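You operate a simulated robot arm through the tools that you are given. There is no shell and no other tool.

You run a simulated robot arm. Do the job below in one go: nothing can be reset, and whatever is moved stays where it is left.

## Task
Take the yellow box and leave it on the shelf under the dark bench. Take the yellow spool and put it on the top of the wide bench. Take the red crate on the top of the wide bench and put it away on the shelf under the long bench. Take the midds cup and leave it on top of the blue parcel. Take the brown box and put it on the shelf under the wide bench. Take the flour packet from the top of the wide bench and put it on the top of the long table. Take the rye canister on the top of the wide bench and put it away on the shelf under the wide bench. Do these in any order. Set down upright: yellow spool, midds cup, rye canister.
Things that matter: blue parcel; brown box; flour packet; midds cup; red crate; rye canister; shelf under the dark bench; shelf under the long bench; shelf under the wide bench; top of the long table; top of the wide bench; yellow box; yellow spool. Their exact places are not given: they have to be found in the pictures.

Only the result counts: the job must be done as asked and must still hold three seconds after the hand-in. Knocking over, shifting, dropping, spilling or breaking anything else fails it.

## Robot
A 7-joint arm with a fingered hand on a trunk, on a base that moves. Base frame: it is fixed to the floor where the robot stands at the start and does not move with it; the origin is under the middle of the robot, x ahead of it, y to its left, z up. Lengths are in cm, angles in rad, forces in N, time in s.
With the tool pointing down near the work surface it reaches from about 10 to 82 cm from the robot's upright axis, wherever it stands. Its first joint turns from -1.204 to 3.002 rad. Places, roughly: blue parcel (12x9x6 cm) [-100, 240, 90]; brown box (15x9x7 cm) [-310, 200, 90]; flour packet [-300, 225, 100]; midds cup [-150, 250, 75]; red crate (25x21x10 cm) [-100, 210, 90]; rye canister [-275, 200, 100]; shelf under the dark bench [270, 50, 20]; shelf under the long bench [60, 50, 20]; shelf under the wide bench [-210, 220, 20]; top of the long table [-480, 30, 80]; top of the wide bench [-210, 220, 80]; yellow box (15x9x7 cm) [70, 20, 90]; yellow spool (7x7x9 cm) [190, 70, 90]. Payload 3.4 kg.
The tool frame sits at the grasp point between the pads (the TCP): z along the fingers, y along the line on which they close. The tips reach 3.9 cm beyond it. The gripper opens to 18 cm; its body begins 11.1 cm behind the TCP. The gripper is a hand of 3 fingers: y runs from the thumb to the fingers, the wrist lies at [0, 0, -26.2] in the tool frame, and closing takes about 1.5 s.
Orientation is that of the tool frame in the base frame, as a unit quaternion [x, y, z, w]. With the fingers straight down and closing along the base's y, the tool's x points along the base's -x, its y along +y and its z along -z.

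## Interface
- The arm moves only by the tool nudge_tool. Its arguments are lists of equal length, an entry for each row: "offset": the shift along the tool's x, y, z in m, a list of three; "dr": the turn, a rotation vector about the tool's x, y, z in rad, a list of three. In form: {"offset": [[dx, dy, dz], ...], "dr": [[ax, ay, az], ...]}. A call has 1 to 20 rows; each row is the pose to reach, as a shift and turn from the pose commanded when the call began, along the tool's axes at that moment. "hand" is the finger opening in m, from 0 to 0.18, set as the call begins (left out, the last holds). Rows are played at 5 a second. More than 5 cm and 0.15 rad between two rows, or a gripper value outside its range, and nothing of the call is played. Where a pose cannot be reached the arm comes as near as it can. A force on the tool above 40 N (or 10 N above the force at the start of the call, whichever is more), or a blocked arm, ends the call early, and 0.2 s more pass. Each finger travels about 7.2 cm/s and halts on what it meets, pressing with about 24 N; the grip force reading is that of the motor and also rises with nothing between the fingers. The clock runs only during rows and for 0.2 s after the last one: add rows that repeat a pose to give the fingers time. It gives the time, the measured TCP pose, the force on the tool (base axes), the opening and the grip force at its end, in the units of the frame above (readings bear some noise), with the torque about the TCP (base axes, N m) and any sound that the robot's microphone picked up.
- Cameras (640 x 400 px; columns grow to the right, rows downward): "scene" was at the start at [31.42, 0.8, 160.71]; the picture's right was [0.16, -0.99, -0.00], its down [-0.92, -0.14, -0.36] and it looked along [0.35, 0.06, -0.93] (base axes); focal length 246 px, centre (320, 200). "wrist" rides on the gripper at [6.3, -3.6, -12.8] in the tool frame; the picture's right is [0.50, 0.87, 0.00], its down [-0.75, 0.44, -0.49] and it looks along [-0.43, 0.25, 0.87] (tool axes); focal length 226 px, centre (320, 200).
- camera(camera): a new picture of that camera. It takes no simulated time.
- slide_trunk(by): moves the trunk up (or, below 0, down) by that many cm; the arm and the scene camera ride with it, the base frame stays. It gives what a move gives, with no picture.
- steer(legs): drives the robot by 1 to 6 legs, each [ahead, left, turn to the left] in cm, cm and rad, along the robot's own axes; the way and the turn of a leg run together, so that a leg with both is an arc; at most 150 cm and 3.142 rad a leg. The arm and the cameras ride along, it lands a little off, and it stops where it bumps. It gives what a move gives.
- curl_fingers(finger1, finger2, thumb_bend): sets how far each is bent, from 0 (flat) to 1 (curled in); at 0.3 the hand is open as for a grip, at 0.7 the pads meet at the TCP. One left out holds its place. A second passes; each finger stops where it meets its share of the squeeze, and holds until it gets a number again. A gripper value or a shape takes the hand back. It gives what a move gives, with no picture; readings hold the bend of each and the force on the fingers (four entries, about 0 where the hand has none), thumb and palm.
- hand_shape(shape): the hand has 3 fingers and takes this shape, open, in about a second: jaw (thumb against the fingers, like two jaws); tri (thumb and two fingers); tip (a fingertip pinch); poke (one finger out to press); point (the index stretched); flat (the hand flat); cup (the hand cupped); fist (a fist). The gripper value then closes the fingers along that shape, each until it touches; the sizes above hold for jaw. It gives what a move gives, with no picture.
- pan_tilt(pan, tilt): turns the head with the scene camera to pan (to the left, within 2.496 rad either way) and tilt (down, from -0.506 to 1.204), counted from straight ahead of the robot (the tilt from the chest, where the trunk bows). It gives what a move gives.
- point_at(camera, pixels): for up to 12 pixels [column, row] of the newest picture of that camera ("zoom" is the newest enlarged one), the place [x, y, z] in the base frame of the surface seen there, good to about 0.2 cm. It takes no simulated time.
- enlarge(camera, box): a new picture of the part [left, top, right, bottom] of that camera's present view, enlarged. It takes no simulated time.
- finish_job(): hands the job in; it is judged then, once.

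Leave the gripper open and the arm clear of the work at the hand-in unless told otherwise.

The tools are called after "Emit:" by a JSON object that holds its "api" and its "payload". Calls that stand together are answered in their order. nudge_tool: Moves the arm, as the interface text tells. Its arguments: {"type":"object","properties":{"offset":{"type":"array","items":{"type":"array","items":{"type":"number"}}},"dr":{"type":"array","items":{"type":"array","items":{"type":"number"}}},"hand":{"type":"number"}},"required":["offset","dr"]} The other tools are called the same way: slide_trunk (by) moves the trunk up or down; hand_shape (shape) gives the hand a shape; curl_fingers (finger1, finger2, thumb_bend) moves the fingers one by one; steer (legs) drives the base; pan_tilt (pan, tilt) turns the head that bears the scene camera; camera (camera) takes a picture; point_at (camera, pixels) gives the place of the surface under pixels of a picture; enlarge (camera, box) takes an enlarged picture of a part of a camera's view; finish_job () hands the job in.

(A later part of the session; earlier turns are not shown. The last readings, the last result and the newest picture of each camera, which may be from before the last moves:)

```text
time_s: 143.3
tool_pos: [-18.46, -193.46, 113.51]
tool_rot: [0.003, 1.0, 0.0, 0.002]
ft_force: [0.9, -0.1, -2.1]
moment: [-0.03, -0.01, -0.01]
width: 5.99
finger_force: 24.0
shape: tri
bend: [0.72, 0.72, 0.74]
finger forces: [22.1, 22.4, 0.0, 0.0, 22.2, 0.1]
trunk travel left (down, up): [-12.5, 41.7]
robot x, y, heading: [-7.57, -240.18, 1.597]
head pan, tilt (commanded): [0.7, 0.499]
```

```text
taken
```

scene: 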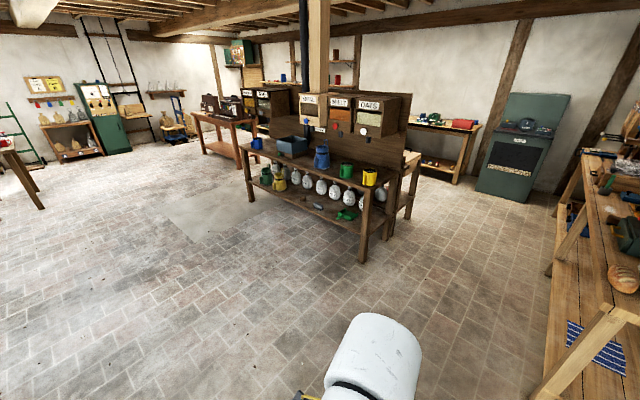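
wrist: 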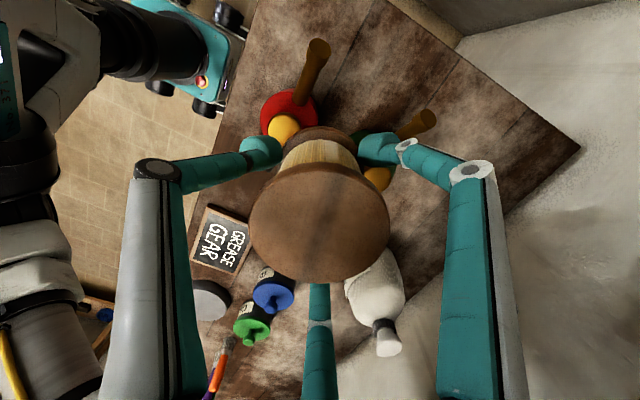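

The leg was slightly too long. I split it into shorter legs.

Emit:
{"api": "steer", "payload": {"legs": [[0, 0, -0.028], [120, 20, 0], [120, 8, 0], [105, 0, 0]]}}

Emit:
{"api": "camera", "payload": {"camera": "scene"}}

```text
time_s: 160.5
tool_pos: [-50.6, 150.3, 113.63]
tool_rot: [0.018, 1.0, 0.001, 0.003]
ft_force: [-0.2, -0.1, -1.3]
moment: [-0.01, -0.02, 0.03]
width: 6.01
finger_force: 23.6
shape: tri
bend: [0.72, 0.72, 0.74]
finger forces: [22.1, 22.4, 0.1, 0.0, 22.2, 0.0]
trunk travel left (down, up): [-12.5, 41.7]
robot x, y, heading: [-40.65, 103.84, 1.57]
head pan, tilt (commanded): [0.7, 0.499]
```

```text
taken
```

scene: 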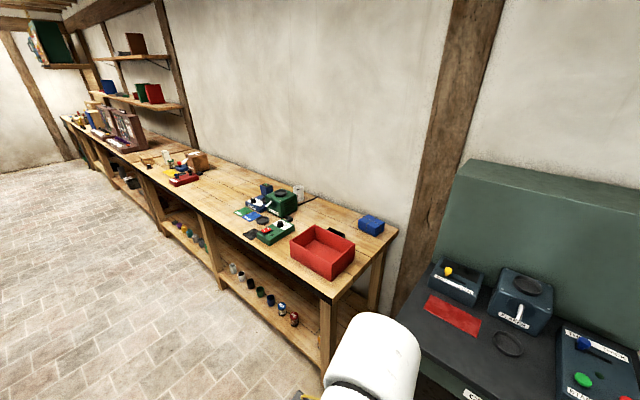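

I see the bench: red crate (322,252), blue parcel (371,224), and a cluster at (270,210). I zoom on these.

Emit:
{"api": "enlarge", "payload": {"camera": "scene", "box": [210, 160, 410, 300]}}

Emit:
{"api": "enlarge", "payload": {"camera": "scene", "box": [60, 100, 240, 220]}}

```text
2.86 times, centred on (310, 230) of scene
```

zoom: 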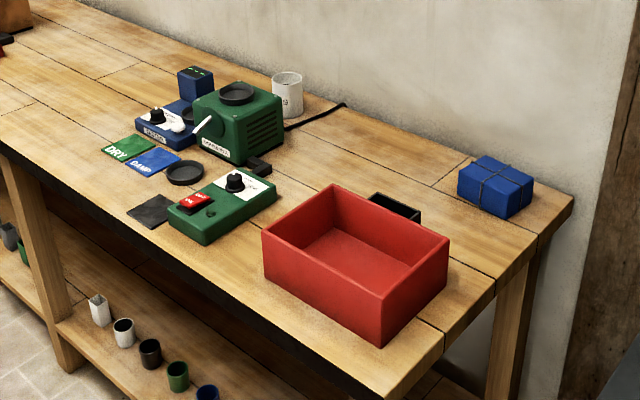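

```text
3.33 times, centred on (150, 160) of scene
```

zoom: 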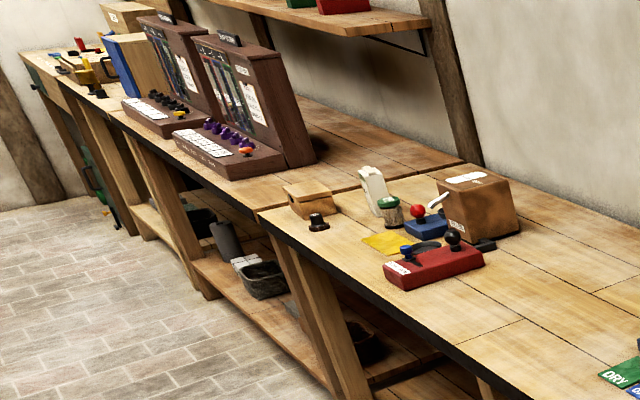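

The midds cup is probably the white cup behind the green machine. At the far part: brown box, flour packet (white) and rye canister (green lid) close together. I strafe left 150 cm to face the middle of the bench.

Emit:
{"api": "steer", "payload": {"legs": [[0, 150, 0]]}}

Emit:
{"api": "pan_tilt", "payload": {"pan": -0.5, "tilt": 0.6}}

Emit:
{"api": "camera", "payload": {"camera": "scene"}}

Emit:
{"api": "pan_tilt", "payload": {"pan": 0.7, "tilt": 0.6}}

Emit:
{"api": "camera", "payload": {"camera": "scene"}}

```text
time_s: 168.1
tool_pos: [-202.67, 149.87, 113.82]
tool_rot: [0.019, 1.0, 0.002, 0.002]
ft_force: [0.7, 1.0, -1.3]
moment: [-0.02, 0.03, -0.01]
width: 5.99
finger_force: 23.8
shape: tri
bend: [0.72, 0.72, 0.74]
finger forces: [22.2, 22.3, 0.1, 0.0, 22.3, 0.0]
trunk travel left (down, up): [-12.5, 41.7]
robot x, y, heading: [-192.62, 103.59, 1.571]
head pan, tilt (commanded): [0.7, 0.499]
```

```text
time_s: 169.5
tool_pos: [-203.03, 149.55, 113.95]
tool_rot: [0.019, 1.0, 0.004, 0.004]
ft_force: [0.0, 0.2, -2.2]
moment: [-0.01, 0.0, -0.03]
width: 5.98
finger_force: 23.8
shape: tri
bend: [0.72, 0.72, 0.74]
finger forces: [22.2, 22.5, 0.1, 0.1, 22.3, 0.0]
trunk travel left (down, up): [-12.5, 41.7]
robot x, y, heading: [-192.78, 103.53, 1.575]
head pan, tilt (commanded): [-0.499, 0.6]
```

```text
taken
```

scene: 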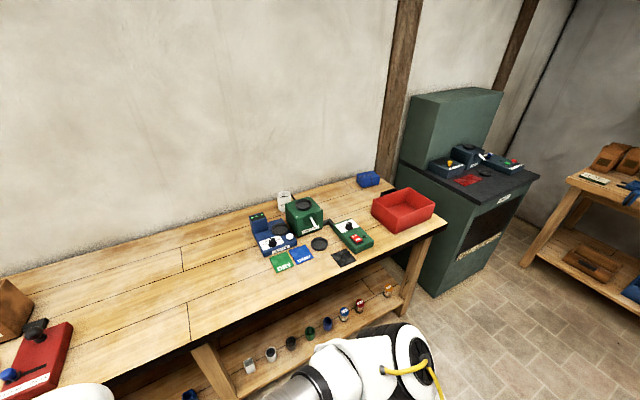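

```text
time_s: 170.9
tool_pos: [-202.97, 149.48, 113.8]
tool_rot: [0.019, 1.0, 0.004, 0.003]
ft_force: [-0.5, 0.1, -1.7]
moment: [0.01, -0.02, -0.01]
width: 6.02
finger_force: 23.9
shape: tri
bend: [0.72, 0.72, 0.74]
finger forces: [22.2, 22.4, 0.0, 0.1, 22.3, 0.0]
trunk travel left (down, up): [-12.5, 41.7]
robot x, y, heading: [-193.19, 103.59, 1.569]
head pan, tilt (commanded): [0.7, 0.6]
```

```text
taken
```

scene: 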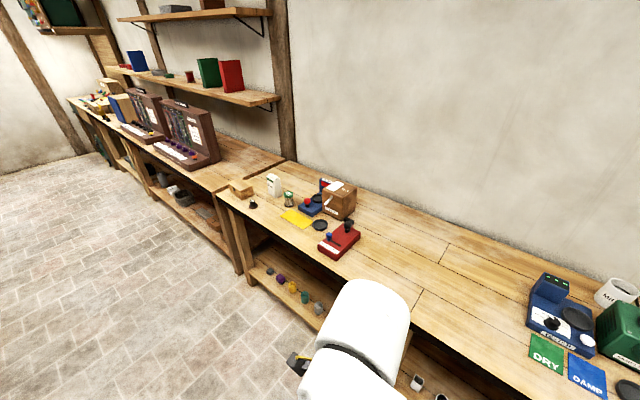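

The midds cup is labelled at (620,290). The bench area around (430,260) is free for the spool. I measure.

Emit:
{"api": "point_at", "payload": {"camera": "scene", "pixels": [[430, 260], [400, 235], [470, 290], [340, 245], [350, 200], [420, 300], [620, 290], [545, 300], [545, 280], [240, 188], [273, 182], [288, 198]]}}

Emit:
{"api": "enlarge", "payload": {"camera": "scene", "box": [200, 150, 400, 275]}}

```text
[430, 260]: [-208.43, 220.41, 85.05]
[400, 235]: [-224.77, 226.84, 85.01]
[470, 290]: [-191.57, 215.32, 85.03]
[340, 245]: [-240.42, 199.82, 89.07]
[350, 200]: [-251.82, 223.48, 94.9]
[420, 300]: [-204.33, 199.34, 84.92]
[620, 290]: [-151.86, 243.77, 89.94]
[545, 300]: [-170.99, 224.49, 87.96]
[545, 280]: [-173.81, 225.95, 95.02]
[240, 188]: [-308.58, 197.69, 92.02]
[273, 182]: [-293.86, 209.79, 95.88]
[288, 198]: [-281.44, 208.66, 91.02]
```

```text
3.20 times, centred on (300, 212) of scene
```

zoom: 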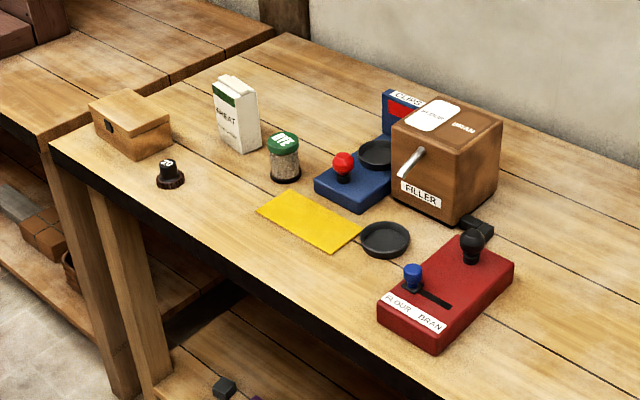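

Layout is clear: brown box (−308,198), white packet (−294,210), green-lidded canister (−281,209). First I set the spool down at about (−205,213): drive ahead 45 cm.

Emit:
{"api": "steer", "payload": {"legs": [[45, 0, 0]]}}

Emit:
{"api": "pan_tilt", "payload": {"pan": 0.1, "tilt": 0.9}}

Emit:
{"api": "camera", "payload": {"camera": "scene"}}

```text
time_s: 173.6
tool_pos: [-203.09, 194.22, 113.89]
tool_rot: [0.017, 1.0, 0.004, 0.003]
ft_force: [-0.2, 0.2, -0.8]
moment: [0.03, 0.01, -0.02]
width: 6.01
finger_force: 24.2
shape: tri
bend: [0.72, 0.72, 0.74]
finger forces: [22.2, 22.5, 0.0, 0.1, 22.3, 0.0]
trunk travel left (down, up): [-12.5, 41.7]
robot x, y, heading: [-192.78, 148.07, 1.577]
head pan, tilt (commanded): [0.7, 0.6]
```

```text
time_s: 174.6
tool_pos: [-203.21, 193.88, 114.0]
tool_rot: [0.018, 1.0, 0.006, 0.003]
ft_force: [0.0, -0.5, -0.9]
moment: [0.04, -0.05, 0.0]
width: 6.0
finger_force: 23.8
shape: tri
bend: [0.72, 0.72, 0.74]
finger forces: [22.3, 22.3, 0.0, 0.0, 22.4, 0.1]
trunk travel left (down, up): [-12.5, 41.7]
robot x, y, heading: [-192.9, 148.41, 1.571]
head pan, tilt (commanded): [0.099, 0.901]
```

```text
taken
```

scene: 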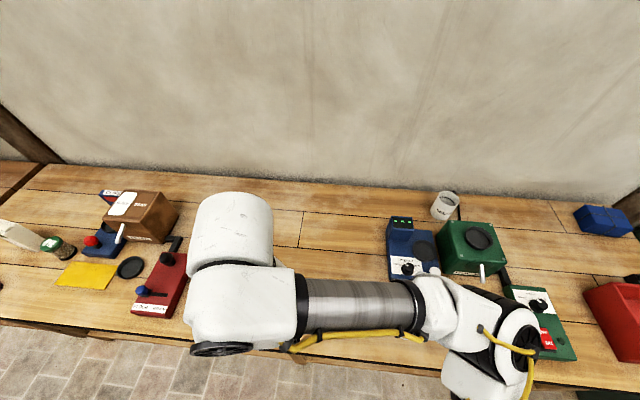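

I move forward and down to just above the bench at about (−208,217).

Emit:
{"api": "nudge_tool", "payload": {"offset": [[0.0083, 0.0326, 0.0286], [0.0166, 0.0652, 0.0571], [0.0249, 0.0977, 0.0857], [0.0332, 0.1303, 0.1143], [0.0415, 0.1629, 0.1429], [0.0498, 0.1954, 0.1714], [0.058, 0.228, 0.2], [0.058, 0.228, 0.225], [0.058, 0.228, 0.225]], "dr": [[0, 0, 0], [0, 0, 0], [0, 0, 0], [0, 0, 0], [0, 0, 0], [0, 0, 0], [0, 0, 0], [0, 0, 0], [0, 0, 0]]}}

Emit:
{"api": "camera", "payload": {"camera": "scene"}}

Emit:
{"api": "camera", "payload": {"camera": "wrist"}}

```text
time_s: 176.6
tool_pos: [-208.16, 217.16, 91.71]
tool_rot: [0.018, 1.0, 0.007, 0.004]
ft_force: [0.4, 0.0, -1.1]
moment: [-0.01, 0.01, -0.01]
width: 5.98
finger_force: 23.9
shape: tri
bend: [0.72, 0.72, 0.74]
finger forces: [22.1, 22.2, 0.0, 0.0, 22.1, 0.1]
trunk travel left (down, up): [-12.5, 41.7]
robot x, y, heading: [-192.86, 148.24, 1.572]
head pan, tilt (commanded): [0.099, 0.901]
```

```text
taken
```

scene: 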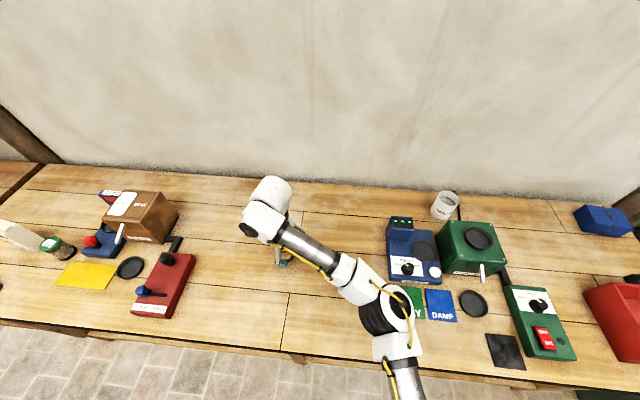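

```text
taken
```

wrist: 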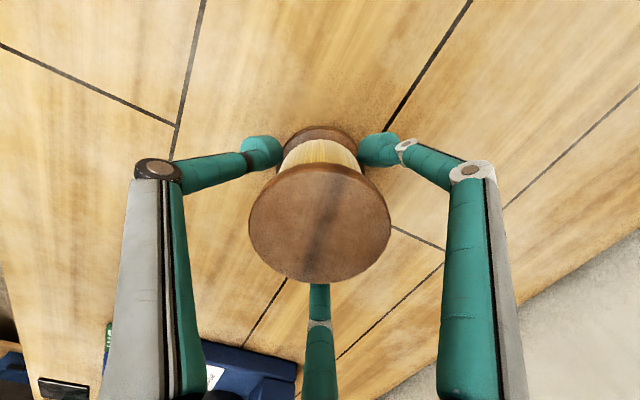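

The spool hovers about 2 cm above the bench. I lower gently until contact.

Emit:
{"api": "nudge_tool", "payload": {"offset": [[0, 0, 0.01], [0, 0, 0.017], [0, 0, 0.02], [0, 0, 0.022], [0, 0, 0.023], [0, 0, 0.023]], "dr": [[0.007, 0, 0], [0.014, 0, 0], [0.014, 0, 0], [0.014, 0, 0], [0.014, 0, 0], [0.014, 0, 0]]}}

```text
time_s: 178.0
tool_pos: [-208.1, 217.15, 89.46]
tool_rot: [0.018, 1.0, -0.001, 0.003]
ft_force: [0.5, 0.6, -1.5]
moment: [0.01, -0.01, 0.01]
width: 6.0
finger_force: 24.3
shape: tri
bend: [0.72, 0.72, 0.74]
finger forces: [22.1, 22.3, 0.1, 0.0, 22.1, 0.1]
trunk travel left (down, up): [-12.5, 41.7]
robot x, y, heading: [-192.89, 148.68, 1.574]
head pan, tilt (commanded): [0.099, 0.901]
```

No contact yet; I go down a few more millimetres.

Emit:
{"api": "nudge_tool", "payload": {"offset": [[0, 0, 0.001], [0, 0, 0.002], [0, 0, 0.003], [0, 0, 0.003]], "dr": [[0, 0, 0], [0, 0, 0], [0, 0, 0], [0, 0, 0]]}}

```text
time_s: 179.0
tool_pos: [-208.18, 217.33, 89.1]
tool_rot: [0.018, 1.0, -0.001, 0.003]
ft_force: [0.4, 0.2, -1.4]
moment: [-0.02, -0.02, 0.0]
width: 5.97
finger_force: 24.4
shape: tri
bend: [0.72, 0.72, 0.74]
finger forces: [22.1, 22.2, 0.1, 0.0, 22.0, 0.0]
trunk travel left (down, up): [-12.5, 41.7]
robot x, y, heading: [-192.78, 148.18, 1.569]
head pan, tilt (commanded): [0.099, 0.901]
```

Emit:
{"api": "nudge_tool", "payload": {"offset": [[0, 0, 0.001], [0, 0, 0.002], [0, 0, 0.003], [0, 0, 0.003]], "dr": [[0, 0, 0], [0, 0, 0], [0, 0, 0], [0, 0, 0]]}}

Emit:
{"api": "enlarge", "payload": {"camera": "scene", "box": [230, 220, 330, 290]}}

```text
time_s: 180.0
tool_pos: [-208.26, 217.18, 89.13]
tool_rot: [0.017, 1.0, 0.0, 0.003]
ft_force: [-0.5, 2.1, 10.7]
moment: [0.04, 0.07, -0.04]
width: 6.0
finger_force: 23.6
shape: tri
bend: [0.72, 0.72, 0.75]
finger forces: [23.8, 23.4, 0.0, 0.0, 22.3, 0.1]
trunk travel left (down, up): [-12.5, 41.7]
robot x, y, heading: [-193.0, 148.05, 1.574]
head pan, tilt (commanded): [0.099, 0.901]
```

```text
5.71 times, centred on (280, 255) of scene
```

zoom: 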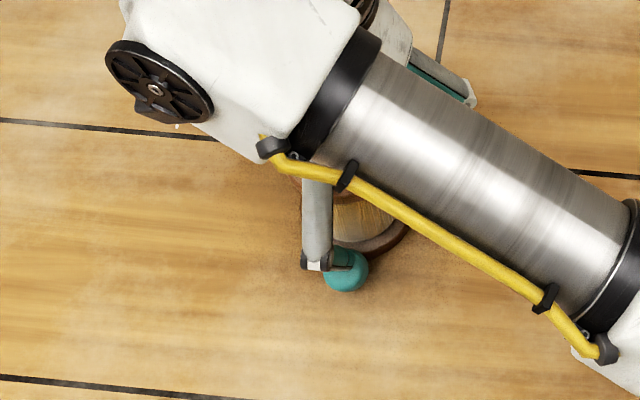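

Contact (≈+11 N): it stands on the bench. I ease up 1 mm and open the hand.

Emit:
{"api": "nudge_tool", "payload": {"offset": [[0, 0, -0.001], [0, 0, -0.001], [0, 0, -0.001], [0, 0, -0.001], [0, 0, -0.001], [0, 0, -0.001], [0, 0, -0.001], [0, 0, -0.001], [0, 0, -0.001]], "dr": [[0, 0, 0], [0, 0, 0], [0, 0, 0], [0, 0, 0], [0, 0, 0], [0, 0, 0], [0, 0, 0], [0, 0, 0], [0, 0, 0]], "hand": 0.15}}

Emit:
{"api": "camera", "payload": {"camera": "wrist"}}

```text
time_s: 182.0
tool_pos: [-208.14, 217.21, 88.99]
tool_rot: [0.018, 1.0, -0.001, 0.003]
ft_force: [0.5, 0.2, 0.3]
moment: [-0.01, 0.03, -0.01]
width: 14.98
finger_force: 0.1
shape: tri
bend: [0.52, 0.52, 0.52]
finger forces: [0.0, 0.0, 0.0, 0.1, 0.1, 0.1]
trunk travel left (down, up): [-12.5, 41.7]
robot x, y, heading: [-192.79, 147.86, 1.571]
head pan, tilt (commanded): [0.099, 0.901]
```

```text
taken
```

wrist: 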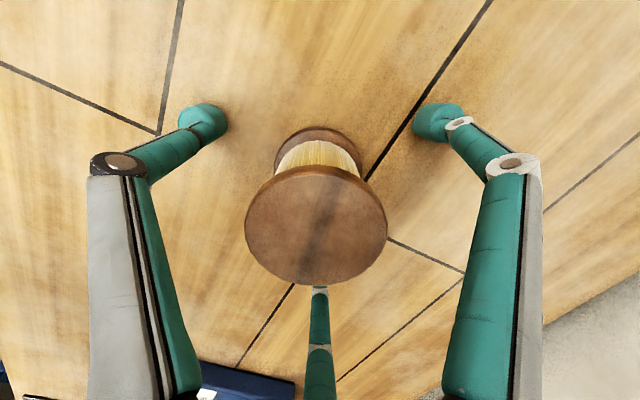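

The spool stands upright. I raise the hand straight up and retract.

Emit:
{"api": "nudge_tool", "payload": {"offset": [[0, 0, -0.03], [0, 0, -0.07], [0, 0, -0.11], [0, 0, -0.15], [0, -0.01, -0.19], [-0.01, -0.05, -0.22], [-0.02, -0.09, -0.24], [-0.03, -0.13, -0.24], [-0.04, -0.17, -0.24], [-0.05, -0.21, -0.24]], "dr": [[0, 0, 0], [0, 0, 0], [0, 0, 0], [0, 0, 0], [0, 0, 0], [0, 0, 0], [0, 0, 0], [0, 0, 0], [0, 0, 0], [0, 0, 0]]}}

Emit:
{"api": "pan_tilt", "payload": {"pan": -0.9, "tilt": 0.75}}

Emit:
{"api": "camera", "payload": {"camera": "scene"}}

Emit:
{"api": "pan_tilt", "payload": {"pan": 0.9, "tilt": 0.75}}

Emit:
{"api": "camera", "payload": {"camera": "scene"}}

```text
refused: row 6 steps farther than a row can; nothing moved
```

```text
time_s: 183.2
tool_pos: [-208.1, 217.29, 89.13]
tool_rot: [0.017, 1.0, -0.001, 0.004]
ft_force: [-1.3, -0.3, 0.5]
moment: [-0.01, 0.02, -0.01]
width: 14.98
finger_force: 0.0
shape: tri
bend: [0.52, 0.52, 0.52]
finger forces: [0.0, 0.1, 0.1, 0.0, 0.1, 0.0]
trunk travel left (down, up): [-12.5, 41.7]
robot x, y, heading: [-192.57, 148.54, 1.569]
head pan, tilt (commanded): [-0.901, 0.75]
```

```text
taken
```

scene: 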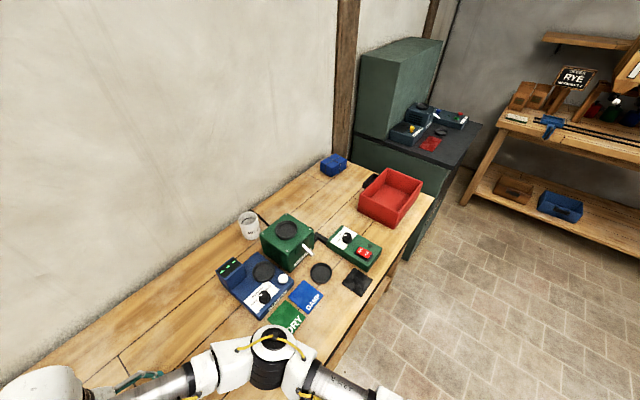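

```text
time_s: 185.0
tool_pos: [-207.99, 217.27, 89.14]
tool_rot: [0.018, 1.0, -0.001, 0.003]
ft_force: [0.5, 0.2, 0.1]
moment: [-0.02, 0.03, 0.01]
width: 14.97
finger_force: 0.0
shape: tri
bend: [0.52, 0.52, 0.52]
finger forces: [0.1, 0.1, 0.0, 0.0, 0.1, 0.1]
trunk travel left (down, up): [-12.5, 41.7]
robot x, y, heading: [-192.74, 148.58, 1.574]
head pan, tilt (commanded): [0.901, 0.75]
```

```text
taken
```

scene: 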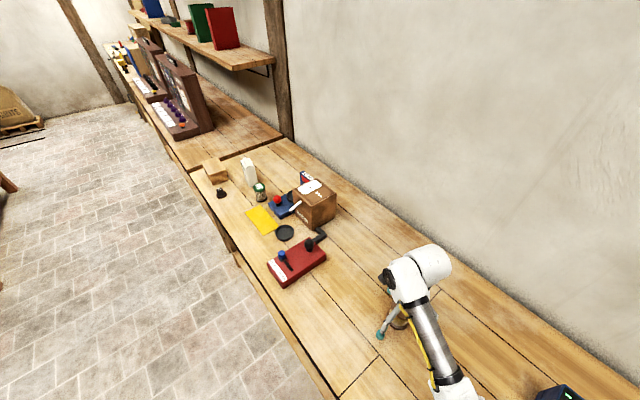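

The lift was refused (one step too long). I redo it with smaller steps.

Emit:
{"api": "nudge_tool", "payload": {"offset": [[0, 0, -0.03], [0, 0, -0.07], [0, 0, -0.11], [0, 0, -0.15], [0, -0.01, -0.19], [-0.005, -0.04, -0.22], [-0.015, -0.08, -0.24], [-0.025, -0.12, -0.24], [-0.035, -0.16, -0.24], [-0.045, -0.2, -0.24]], "dr": [[0, 0, 0], [0, 0, 0], [0, 0, 0], [0, 0, 0], [0, 0, 0], [0, 0, 0], [0, 0, 0], [0, 0, 0], [0, 0, 0], [0, 0, 0]]}}

Emit:
{"api": "camera", "payload": {"camera": "scene"}}

Emit:
{"api": "enlarge", "payload": {"camera": "scene", "box": [170, 130, 450, 330]}}

```text
time_s: 187.2
tool_pos: [-204.47, 196.81, 113.31]
tool_rot: [0.017, 1.0, -0.001, 0.004]
ft_force: [0.6, -0.5, -0.3]
moment: [0.02, -0.02, 0.02]
width: 14.95
finger_force: 0.1
shape: tri
bend: [0.52, 0.52, 0.52]
finger forces: [0.1, 0.1, 0.1, 0.1, 0.0, 0.1]
trunk travel left (down, up): [-12.5, 41.7]
robot x, y, heading: [-193.06, 147.82, 1.566]
head pan, tilt (commanded): [0.901, 0.75]
```

```text
taken
```

scene: 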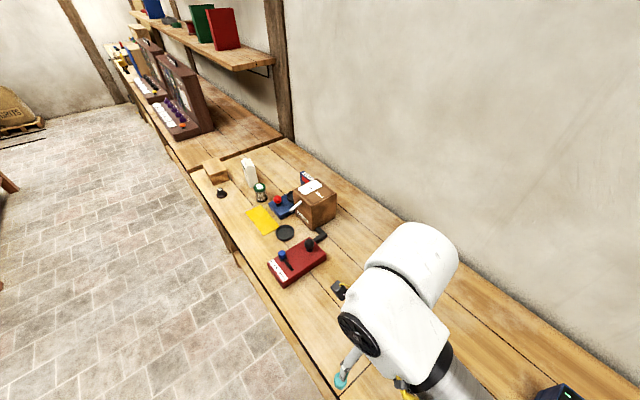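

```text
2.00 times, centred on (310, 230) of scene
```

zoom: 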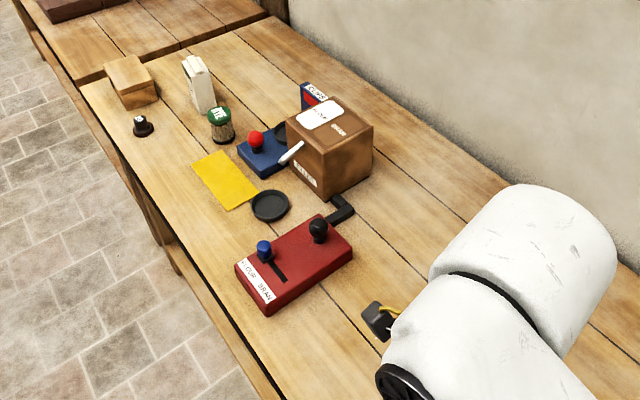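

Next the midds cup. I strafe right about 48 cm (arm stays high) and look at the cup and blue parcel up close.

Emit:
{"api": "steer", "payload": {"legs": [[0, -50, 0]]}}

Emit:
{"api": "pan_tilt", "payload": {"pan": -0.35, "tilt": 0.85}}

Emit:
{"api": "camera", "payload": {"camera": "scene"}}

```text
time_s: 190.2
tool_pos: [-154.05, 196.8, 113.22]
tool_rot: [0.023, 1.0, -0.001, 0.004]
ft_force: [-0.2, 1.1, 0.3]
moment: [0.0, 0.01, -0.01]
width: 14.98
finger_force: 0.1
shape: tri
bend: [0.52, 0.52, 0.52]
finger forces: [0.1, 0.0, 0.1, 0.0, 0.1, 0.0]
trunk travel left (down, up): [-12.5, 41.7]
robot x, y, heading: [-142.77, 148.08, 1.566]
head pan, tilt (commanded): [0.901, 0.75]
```

```text
time_s: 191.6
tool_pos: [-154.2, 196.45, 113.6]
tool_rot: [0.024, 1.0, 0.001, 0.004]
ft_force: [-0.4, -0.1, -0.5]
moment: [0.01, -0.01, -0.04]
width: 14.98
finger_force: 0.0
shape: tri
bend: [0.52, 0.52, 0.52]
finger forces: [0.0, 0.1, 0.0, 0.0, 0.0, 0.1]
trunk travel left (down, up): [-12.5, 41.7]
robot x, y, heading: [-142.67, 147.94, 1.566]
head pan, tilt (commanded): [-0.351, 0.85]
```

```text
taken
```

scene: 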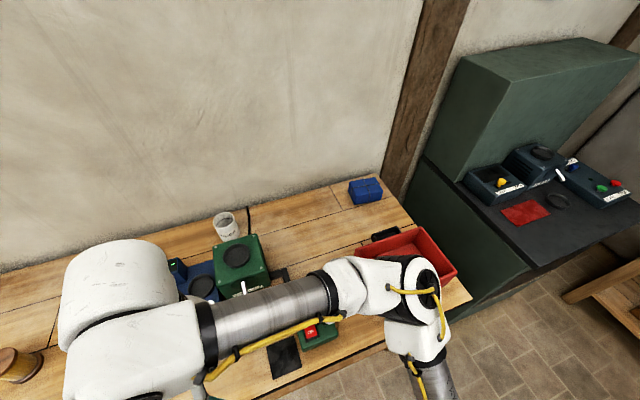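

The midds cup is at (226,226), blue parcel at (366,190). I zoom and measure them, the wall behind and the green machine.

Emit:
{"api": "enlarge", "payload": {"camera": "scene", "box": [160, 170, 320, 270]}}

Emit:
{"api": "point_at", "payload": {"camera": "scene", "pixels": [[225, 222], [215, 218], [235, 217], [225, 212], [225, 235], [225, 200], [238, 253], [262, 240], [215, 245], [250, 205], [200, 290], [175, 265]]}}

Emit:
{"api": "point_at", "payload": {"camera": "scene", "pixels": [[366, 185], [348, 184], [382, 181], [352, 203], [383, 197], [366, 170], [385, 235], [360, 250], [455, 272], [400, 240], [357, 178], [372, 178]]}}

```text
4.00 times, centred on (240, 220) of scene
```

zoom: 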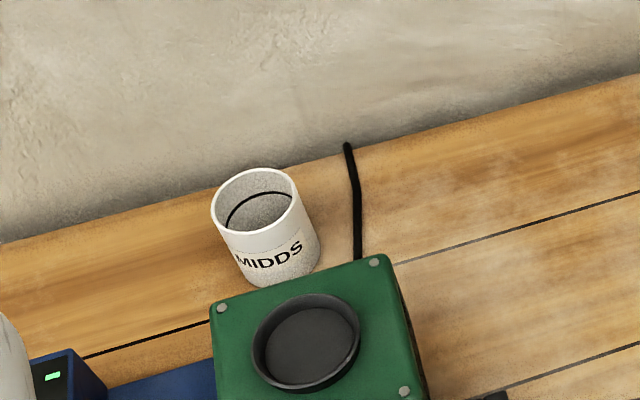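

```text
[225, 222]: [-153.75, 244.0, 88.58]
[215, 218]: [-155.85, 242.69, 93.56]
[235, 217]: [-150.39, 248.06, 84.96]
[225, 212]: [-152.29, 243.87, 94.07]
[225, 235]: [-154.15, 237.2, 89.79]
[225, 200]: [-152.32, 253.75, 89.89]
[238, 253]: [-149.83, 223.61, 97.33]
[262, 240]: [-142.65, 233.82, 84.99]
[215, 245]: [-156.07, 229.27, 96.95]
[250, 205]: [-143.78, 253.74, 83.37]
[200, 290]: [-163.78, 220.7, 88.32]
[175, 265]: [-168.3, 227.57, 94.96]
```

```text
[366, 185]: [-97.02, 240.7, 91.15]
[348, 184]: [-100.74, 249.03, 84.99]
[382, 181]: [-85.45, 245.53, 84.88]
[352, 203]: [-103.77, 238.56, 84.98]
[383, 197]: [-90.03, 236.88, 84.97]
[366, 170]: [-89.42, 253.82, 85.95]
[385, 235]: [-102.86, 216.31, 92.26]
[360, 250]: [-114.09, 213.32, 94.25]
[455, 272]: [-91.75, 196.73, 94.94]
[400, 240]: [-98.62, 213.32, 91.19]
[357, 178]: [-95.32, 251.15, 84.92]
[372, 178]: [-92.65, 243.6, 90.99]
```

Emit:
{"api": "point_at", "payload": {"camera": "zoom", "pixels": [[214, 205], [296, 188], [255, 171], [262, 236], [255, 210], [275, 280], [240, 275], [318, 250], [220, 310], [375, 263], [305, 345], [355, 200]]}}

Emit:
{"api": "enlarge", "payload": {"camera": "scene", "box": [310, 160, 470, 260]}}

```text
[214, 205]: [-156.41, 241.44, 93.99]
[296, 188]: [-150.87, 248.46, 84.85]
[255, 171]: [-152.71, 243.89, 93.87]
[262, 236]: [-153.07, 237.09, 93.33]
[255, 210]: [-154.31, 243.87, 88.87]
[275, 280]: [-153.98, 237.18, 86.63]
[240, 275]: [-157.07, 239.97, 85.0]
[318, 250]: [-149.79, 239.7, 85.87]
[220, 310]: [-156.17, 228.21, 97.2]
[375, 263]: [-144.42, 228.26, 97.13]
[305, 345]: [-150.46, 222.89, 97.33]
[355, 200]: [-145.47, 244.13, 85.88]
```

```text
4.00 times, centred on (390, 210) of scene
```

zoom: 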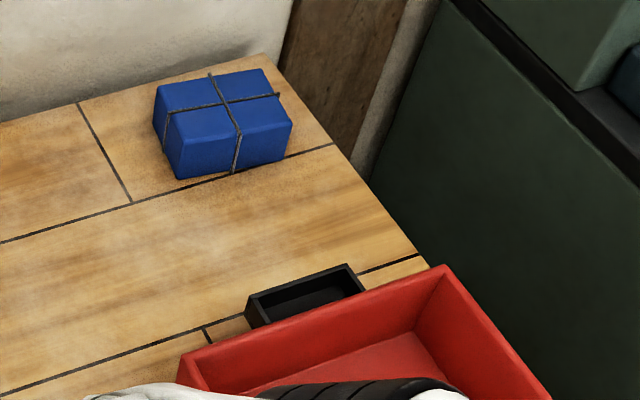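

Emit:
{"api": "point_at", "payload": {"camera": "zoom", "pixels": [[157, 90], [262, 70], [290, 122], [180, 146], [222, 104], [178, 178], [284, 160], [240, 85], [200, 125], [265, 110], [190, 95], [310, 280]]}}

```text
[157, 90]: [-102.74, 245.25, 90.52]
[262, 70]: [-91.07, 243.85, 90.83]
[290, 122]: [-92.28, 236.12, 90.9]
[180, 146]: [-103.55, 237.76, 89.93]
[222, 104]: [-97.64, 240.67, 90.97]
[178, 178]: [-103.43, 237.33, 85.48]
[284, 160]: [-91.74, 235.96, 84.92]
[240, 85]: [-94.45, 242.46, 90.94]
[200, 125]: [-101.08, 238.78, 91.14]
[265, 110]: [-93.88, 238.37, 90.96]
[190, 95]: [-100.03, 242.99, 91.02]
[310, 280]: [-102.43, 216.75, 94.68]
```

The cup's centre is (−153, 240.6), rim z 94, with contents inside (must stay upright). Parcel top centre ≈ (−97.4, 240.7), z 91. I drive ahead 15 cm, then move the open hand over the cup.

Emit:
{"api": "steer", "payload": {"legs": [[15, 0, 0.005]]}}

Emit:
{"api": "nudge_tool", "payload": {"offset": [[0, 0.04, 0.01], [0, 0.08, 0.02], [0, 0.12, 0.03], [0, 0.16, 0.04], [0, 0.2, 0.06], [0, 0.24, 0.08], [0, 0.27, 0.09], [0, 0.27, 0.09]], "dr": [[0, 0, 0], [0, 0, 0], [0, 0, 0], [0, 0, 0], [0, 0, 0], [0, 0, 0], [0, 0, 0], [0, 0, 0]], "hand": 0.13}}

Emit:
{"api": "camera", "payload": {"camera": "wrist"}}

Emit:
{"api": "camera", "payload": {"camera": "scene"}}

```text
time_s: 193.0
tool_pos: [-154.07, 211.37, 113.46]
tool_rot: [0.021, 1.0, 0.001, 0.004]
ft_force: [-0.2, -0.4, -0.2]
moment: [0.0, -0.01, 0.01]
width: 14.96
finger_force: 0.0
shape: tri
bend: [0.52, 0.52, 0.52]
finger forces: [0.0, 0.0, 0.0, 0.0, 0.0, 0.0]
trunk travel left (down, up): [-12.5, 41.7]
robot x, y, heading: [-143.15, 163.19, 1.565]
head pan, tilt (commanded): [-0.351, 0.85]
```

```text
time_s: 194.8
tool_pos: [-152.73, 237.16, 105.16]
tool_rot: [0.02, 1.0, 0.003, 0.005]
ft_force: [-0.3, -0.3, -1.2]
moment: [-0.03, -0.01, -0.02]
width: 13.03
finger_force: 0.1
shape: tri
bend: [0.61, 0.61, 0.61]
finger forces: [0.0, 0.1, 0.0, 0.0, 0.0, 0.0]
out of reach, approached as far as the arm can: row 7, 8
trunk travel left (down, up): [-12.5, 41.7]
robot x, y, heading: [-142.43, 163.4, 1.568]
head pan, tilt (commanded): [-0.351, 0.85]
```

```text
taken
```

wrist: 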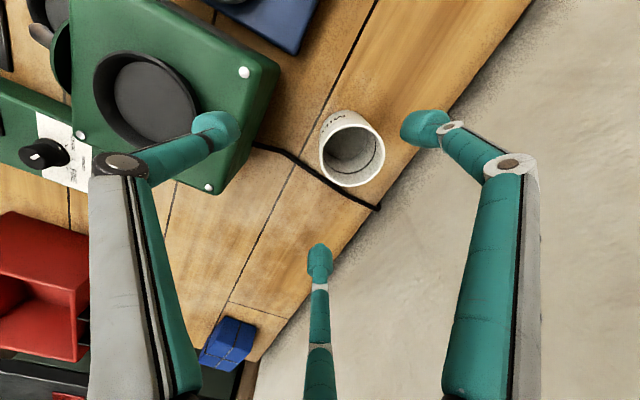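

```text
taken
```

scene: 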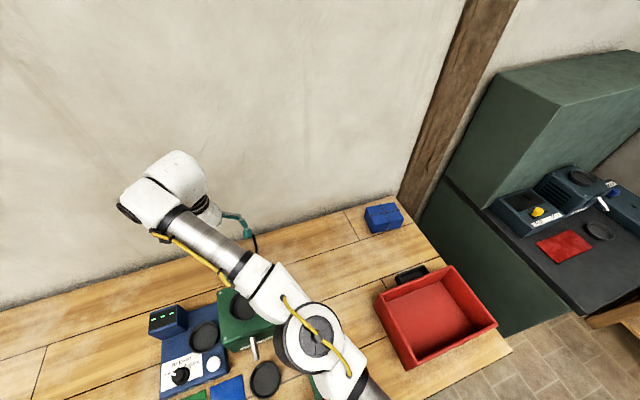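

The reach ends at y≈237 at this height. I raise the trunk 15 cm, which should extend the reach at this height, then go on to the cup.

Emit:
{"api": "slide_trunk", "payload": {"by": 15}}

Emit:
{"api": "nudge_tool", "payload": {"offset": [[0, 0.01, 0.03], [0, 0.02, 0.06], [0, 0.03, 0.09], [0, 0.035, 0.12], [0, 0.035, 0.15], [0, 0.035, 0.15]], "dr": [[0, 0, 0], [0, 0, 0], [0, 0, 0], [0, 0, 0], [0, 0, 0], [0, 0, 0]]}}

Emit:
{"api": "camera", "payload": {"camera": "wrist"}}

```text
time_s: 196.5
tool_pos: [-152.67, 228.27, 133.83]
tool_rot: [0.021, 0.993, 0.113, 0.003]
ft_force: [-0.1, -0.3, 0.2]
moment: [-0.01, 0.01, 0.02]
width: 13.03
finger_force: 0.1
shape: tri
bend: [0.61, 0.61, 0.61]
finger forces: [0.0, 0.1, 0.0, 0.0, 0.0, 0.0]
trunk travel left (down, up): [-27.5, 26.7]
robot x, y, heading: [-142.58, 163.29, 1.567]
head pan, tilt (commanded): [-0.351, 0.85]
```

```text
time_s: 197.9
tool_pos: [-152.2, 234.86, 120.09]
tool_rot: [0.022, 0.993, 0.114, 0.002]
ft_force: [-0.7, -0.3, -0.2]
moment: [0.03, 0.0, 0.01]
width: 13.0
finger_force: 0.1
shape: tri
bend: [0.61, 0.61, 0.61]
finger forces: [0.1, 0.1, 0.0, 0.0, 0.0, 0.0]
trunk travel left (down, up): [-27.5, 26.7]
robot x, y, heading: [-142.47, 163.09, 1.567]
head pan, tilt (commanded): [-0.351, 0.85]
```

```text
taken
```

wrist: 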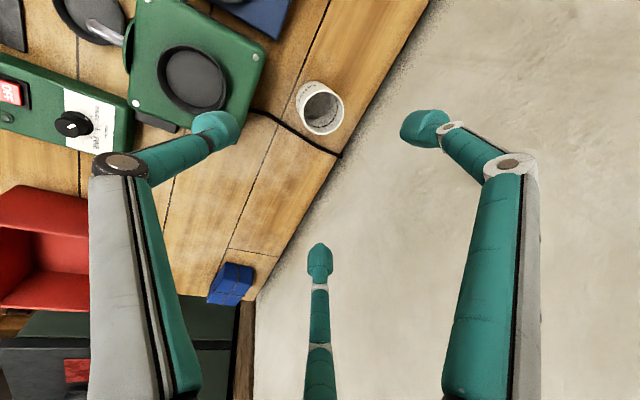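

The tool came out tilted and higher. I straighten it and go down to just above the cup.

Emit:
{"api": "nudge_tool", "payload": {"offset": [[0.0026, 0.0053, 0.04], [0.0053, 0.0105, 0.08], [0.008, 0.016, 0.12], [0.0105, 0.021, 0.159], [0.0105, 0.021, 0.159]], "dr": [[0.06, 0, 0], [0.12, 0, 0], [0.18, 0, 0], [0.228, 0, 0], [0.228, 0, 0]]}}

Emit:
{"api": "camera", "payload": {"camera": "wrist"}}

```text
time_s: 199.1
tool_pos: [-150.32, 236.42, 105.65]
tool_rot: [0.022, 1.0, -0.001, 0.0]
ft_force: [0.2, 0.5, 0.7]
moment: [0.01, -0.02, 0.0]
width: 12.99
finger_force: 0.2
shape: tri
bend: [0.61, 0.61, 0.61]
finger forces: [0.0, 0.0, 0.0, 0.0, 0.1, 0.1]
out of reach, approached as far as the arm can: row 2, 3, 4, 5
trunk travel left (down, up): [-27.5, 26.7]
robot x, y, heading: [-142.69, 162.99, 1.566]
head pan, tilt (commanded): [-0.351, 0.85]
```

```text
taken
```

wrist: 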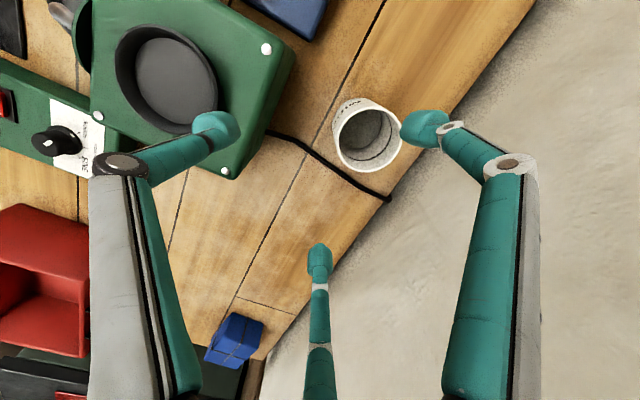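

Still short; the shoulder seems offset to the right, so I'll stand further left so that the cup is ahead of the shoulder. I retract and raise the tool, put the trunk back and strafe left 25 cm.

Emit:
{"api": "nudge_tool", "payload": {"offset": [[0, -0.03, -0.03], [0, -0.06, -0.06], [0, -0.09, -0.09], [0, -0.12, -0.12], [0, -0.16, -0.15], [0, -0.2, -0.17], [0, -0.24, -0.18], [0, -0.24, -0.18]], "dr": [[0, 0, 0], [0, 0, 0], [0, 0, 0], [0, 0, 0], [0, 0, 0], [0, 0, 0], [0, 0, 0], [0, 0, 0]]}}

Emit:
{"api": "slide_trunk", "payload": {"by": -15}}

Emit:
{"api": "steer", "payload": {"legs": [[0, 26, 0]]}}

Emit:
{"api": "camera", "payload": {"camera": "scene"}}

```text
time_s: 200.9
tool_pos: [-149.63, 224.7, 128.58]
tool_rot: [0.025, 1.0, 0.008, -0.011]
ft_force: [-1.3, -2.6, -6.0]
moment: [0.34, -0.34, -0.03]
width: 12.99
finger_force: 0.0
shape: tri
bend: [0.61, 0.61, 0.61]
finger forces: [0.1, 0.0, 0.1, 0.0, 0.0, 0.0]
out of reach, approached as far as the arm can: row 1, 2, 3, 4, 5, 6, 7, 8
trunk travel left (down, up): [-27.5, 26.7]
robot x, y, heading: [-142.46, 163.34, 1.568]
head pan, tilt (commanded): [-0.351, 0.85]
```

```text
time_s: 202.7
tool_pos: [-149.87, 224.82, 112.83]
tool_rot: [0.022, 1.0, 0.0, 0.0]
ft_force: [0.1, -0.4, 0.2]
moment: [-0.01, -0.01, 0.02]
width: 13.02
finger_force: 0.0
shape: tri
bend: [0.61, 0.61, 0.61]
finger forces: [0.0, 0.0, 0.0, 0.1, 0.0, 0.0]
trunk travel left (down, up): [-12.5, 41.7]
robot x, y, heading: [-142.93, 162.92, 1.565]
head pan, tilt (commanded): [-0.351, 0.85]
```

```text
time_s: 204.6
tool_pos: [-173.61, 225.2, 112.78]
tool_rot: [0.024, 1.0, -0.001, -0.008]
ft_force: [1.1, 0.0, 0.5]
moment: [-0.03, 0.1, -0.01]
width: 13.01
finger_force: 0.0
shape: tri
bend: [0.61, 0.61, 0.61]
finger forces: [0.1, 0.0, 0.0, 0.0, 0.1, 0.0]
trunk travel left (down, up): [-12.5, 41.7]
robot x, y, heading: [-168.52, 163.15, 1.565]
head pan, tilt (commanded): [-0.351, 0.85]
```

```text
taken
```

scene: 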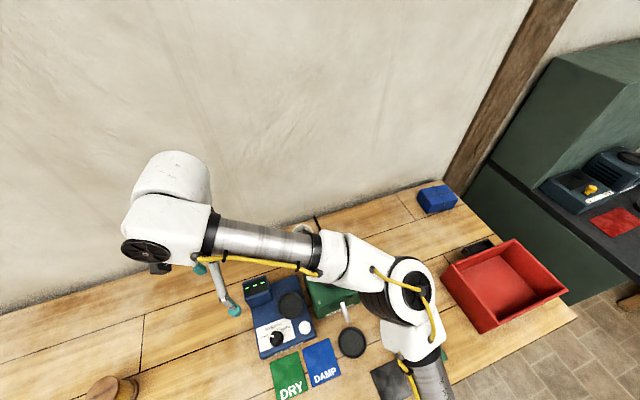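

I now move the tool right and forward step by step toward the cup, staying high.

Emit:
{"api": "nudge_tool", "payload": {"offset": [[-0.034, 0.014, 0.005], [-0.068, 0.028, 0.01], [-0.101, 0.042, 0.015], [-0.134, 0.057, 0.02], [-0.168, 0.085, 0.04], [-0.2, 0.12, 0.05], [-0.203, 0.15, 0.065], [-0.203, 0.15, 0.065]], "dr": [[0, 0, 0], [0, 0, 0], [0, 0, 0], [0, 0, 0], [0, 0, 0], [0, 0, 0], [0, 0, 0], [0, 0, 0]]}}

Emit:
{"api": "camera", "payload": {"camera": "wrist"}}

Emit:
{"api": "camera", "payload": {"camera": "scene"}}

```text
time_s: 206.4
tool_pos: [-155.64, 238.71, 107.03]
tool_rot: [0.021, 1.0, 0.003, 0.004]
ft_force: [-0.7, -0.4, -0.6]
moment: [0.03, -0.07, -0.03]
width: 13.01
finger_force: 0.1
shape: tri
bend: [0.61, 0.61, 0.61]
finger forces: [0.0, 0.0, 0.0, 0.0, 0.0, 0.0]
trunk travel left (down, up): [-12.5, 41.7]
robot x, y, heading: [-168.24, 162.88, 1.56]
head pan, tilt (commanded): [-0.351, 0.85]
```

```text
taken
```

wrist: 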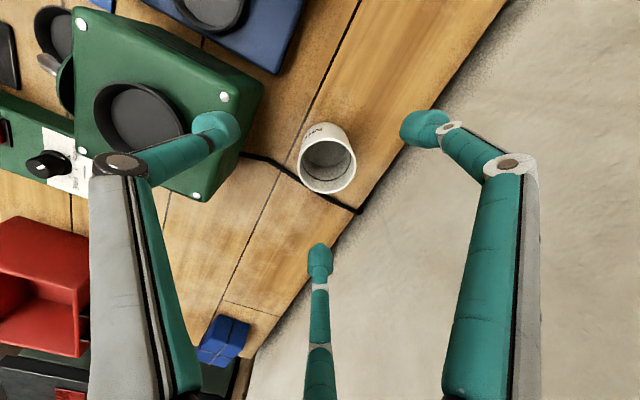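

```text
taken
```

scene: 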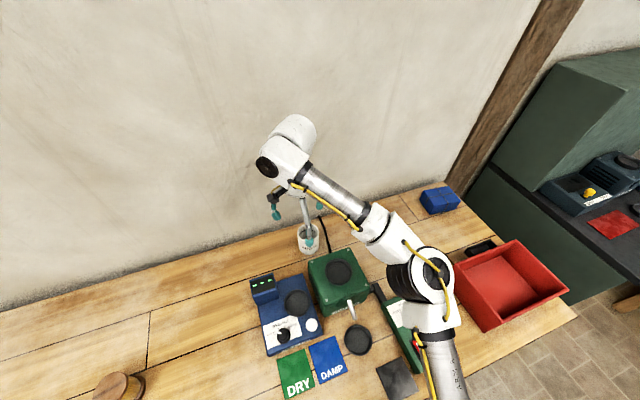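

In reach now. I centre over the cup at (−153,240.6) and go down to z≈101.

Emit:
{"api": "nudge_tool", "payload": {"offset": [[-0.012, 0.01, 0.02], [-0.025, 0.02, 0.04], [-0.025, 0.02, 0.06], [-0.025, 0.02, 0.06]], "dr": [[0, 0, 0], [0, 0, 0], [0, 0, 0], [0, 0, 0]]}}

Emit:
{"api": "camera", "payload": {"camera": "wrist"}}

Emit:
{"api": "point_at", "payload": {"camera": "wrist", "pixels": [[310, 140], [360, 190], [335, 215], [300, 170], [212, 130], [420, 130], [320, 260], [230, 170]]}}

```text
time_s: 207.4
tool_pos: [-152.12, 240.64, 100.75]
tool_rot: [0.023, 1.0, 0.003, 0.002]
ft_force: [-0.5, -0.1, -0.3]
moment: [0.01, 0.01, 0.02]
width: 13.0
finger_force: 0.0
shape: tri
bend: [0.61, 0.61, 0.61]
finger forces: [0.0, 0.0, 0.0, 0.0, 0.0, 0.0]
trunk travel left (down, up): [-12.5, 41.7]
robot x, y, heading: [-168.39, 162.91, 1.562]
head pan, tilt (commanded): [-0.351, 0.85]
```

```text
taken
```

wrist: 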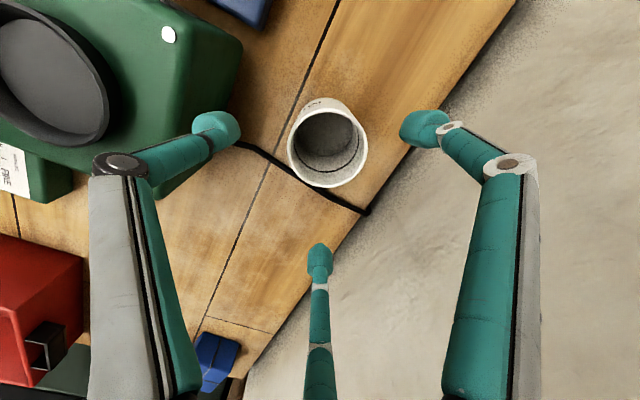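

```text
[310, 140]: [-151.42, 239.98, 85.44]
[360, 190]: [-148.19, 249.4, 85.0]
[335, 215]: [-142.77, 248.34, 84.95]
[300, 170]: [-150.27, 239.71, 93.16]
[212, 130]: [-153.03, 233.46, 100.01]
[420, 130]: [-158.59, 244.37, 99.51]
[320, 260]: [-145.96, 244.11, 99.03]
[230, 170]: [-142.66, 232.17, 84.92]
```

Emit:
{"api": "point_at", "payload": {"camera": "wrist", "pixels": [[289, 152], [366, 152], [328, 114], [328, 186], [300, 125], [355, 125], [302, 178], [352, 178]]}}

```text
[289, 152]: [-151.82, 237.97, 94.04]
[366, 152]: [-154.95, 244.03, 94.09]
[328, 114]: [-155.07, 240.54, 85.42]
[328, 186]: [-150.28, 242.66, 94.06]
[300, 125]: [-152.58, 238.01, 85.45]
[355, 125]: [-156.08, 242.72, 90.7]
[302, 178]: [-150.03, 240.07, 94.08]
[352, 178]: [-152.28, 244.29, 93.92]
```

The cup's centre by rim points is (−153.2,241.1). I shift 1 cm and descend around it to z≈90.

Emit:
{"api": "nudge_tool", "payload": {"offset": [[0.011, 0.005, 0.02], [0.011, 0.005, 0.05], [0.011, 0.005, 0.08], [0.011, 0.005, 0.1], [0.011, 0.005, 0.108], [0.011, 0.005, 0.108]], "dr": [[0, 0, 0], [0, 0, 0], [0, 0, 0], [0, 0, 0], [0, 0, 0], [0, 0, 0]]}}

Emit:
{"api": "camera", "payload": {"camera": "wrist"}}

Emit:
{"api": "camera", "payload": {"camera": "scene"}}

```text
time_s: 208.8
tool_pos: [-153.24, 241.22, 89.75]
tool_rot: [0.023, 1.0, 0.001, 0.001]
ft_force: [1.4, -1.0, 0.7]
moment: [-0.02, -0.03, -0.03]
width: 13.03
finger_force: 0.0
shape: tri
bend: [0.61, 0.61, 0.61]
finger forces: [0.0, 0.1, 0.0, 0.0, 0.0, 0.0]
trunk travel left (down, up): [-12.5, 41.7]
robot x, y, heading: [-168.26, 163.13, 1.566]
head pan, tilt (commanded): [-0.351, 0.85]
```

```text
taken
```

wrist: 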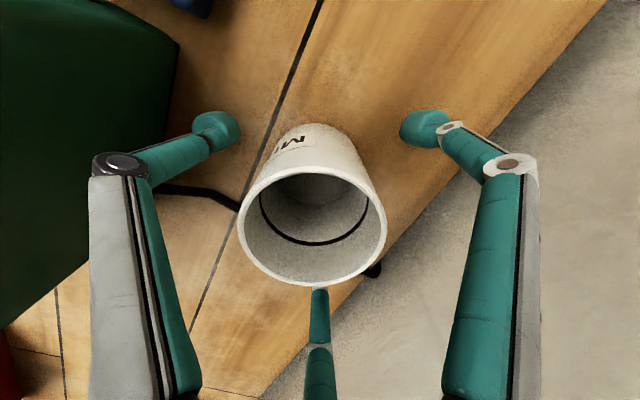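

```text
taken
```

scene: 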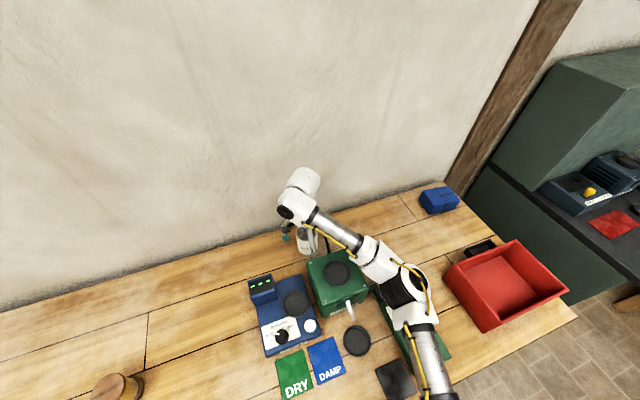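

The cup is centred between the three fingers. I close on it.

Emit:
{"api": "nudge_tool", "payload": {"offset": [[0, 0, 0], [0, 0, 0], [0, 0, 0], [0, 0, 0], [0, 0, 0], [0, 0, 0], [0, 0, 0], [0, 0, 0]], "dr": [[0, 0, 0], [0, 0, 0], [0, 0, 0], [0, 0, 0], [0, 0, 0], [0, 0, 0], [0, 0, 0], [0, 0, 0]], "hand": 0.045}}

Emit:
{"api": "camera", "payload": {"camera": "wrist"}}

```text
time_s: 210.6
tool_pos: [-152.76, 241.29, 89.81]
tool_rot: [0.024, 1.0, 0.0, 0.0]
ft_force: [-0.5, -0.2, -1.3]
moment: [-0.04, 0.0, 0.0]
width: 6.49
finger_force: 24.2
shape: tri
bend: [0.72, 0.72, 0.74]
finger forces: [20.3, 20.9, 0.0, 0.0, 22.2, 0.0]
trunk travel left (down, up): [-12.5, 41.7]
robot x, y, heading: [-168.13, 163.27, 1.566]
head pan, tilt (commanded): [-0.351, 0.85]
```

```text
taken
```

wrist: 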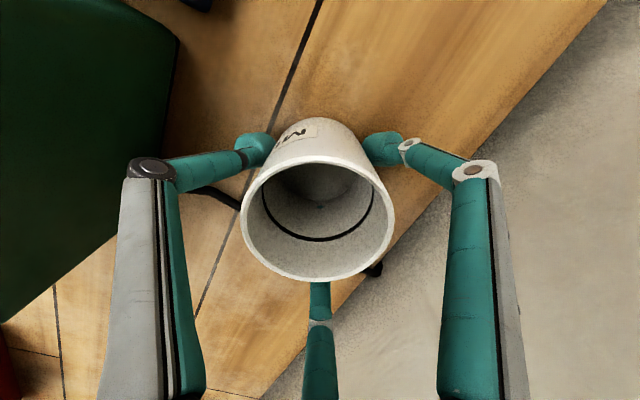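

Gripped with three fingers. I lift straight up 16 cm.

Emit:
{"api": "nudge_tool", "payload": {"offset": [[0, 0, -0.01], [0, 0, -0.03], [0, 0, -0.06], [0, -0.005, -0.1], [0, -0.015, -0.13], [0, -0.025, -0.16], [0, -0.025, -0.16]], "dr": [[0, 0, 0], [0, 0, 0], [0, 0, 0], [0, 0, 0], [0, 0, 0], [0, 0, 0], [0, 0, 0]]}}

Emit:
{"api": "camera", "payload": {"camera": "wrist"}}

```text
time_s: 212.2
tool_pos: [-152.94, 238.94, 105.61]
tool_rot: [0.023, 1.0, 0.001, 0.0]
ft_force: [-0.3, -0.1, -2.0]
moment: [0.01, 0.01, -0.02]
width: 6.49
finger_force: 23.4
shape: tri
bend: [0.72, 0.72, 0.74]
finger forces: [20.2, 21.0, 0.0, 0.1, 22.4, 0.0]
trunk travel left (down, up): [-12.5, 41.7]
robot x, y, heading: [-168.46, 163.0, 1.566]
head pan, tilt (commanded): [-0.351, 0.85]
```

```text
taken
```

wrist: 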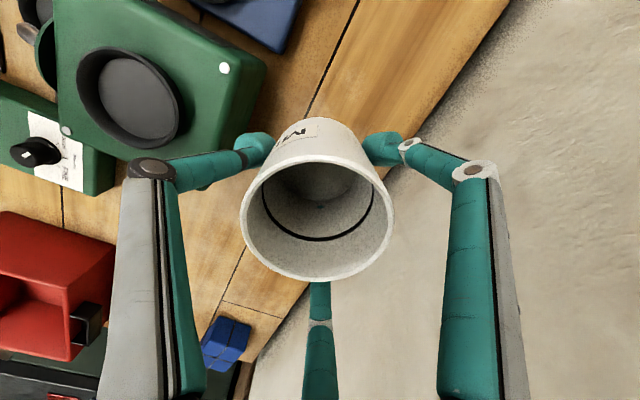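

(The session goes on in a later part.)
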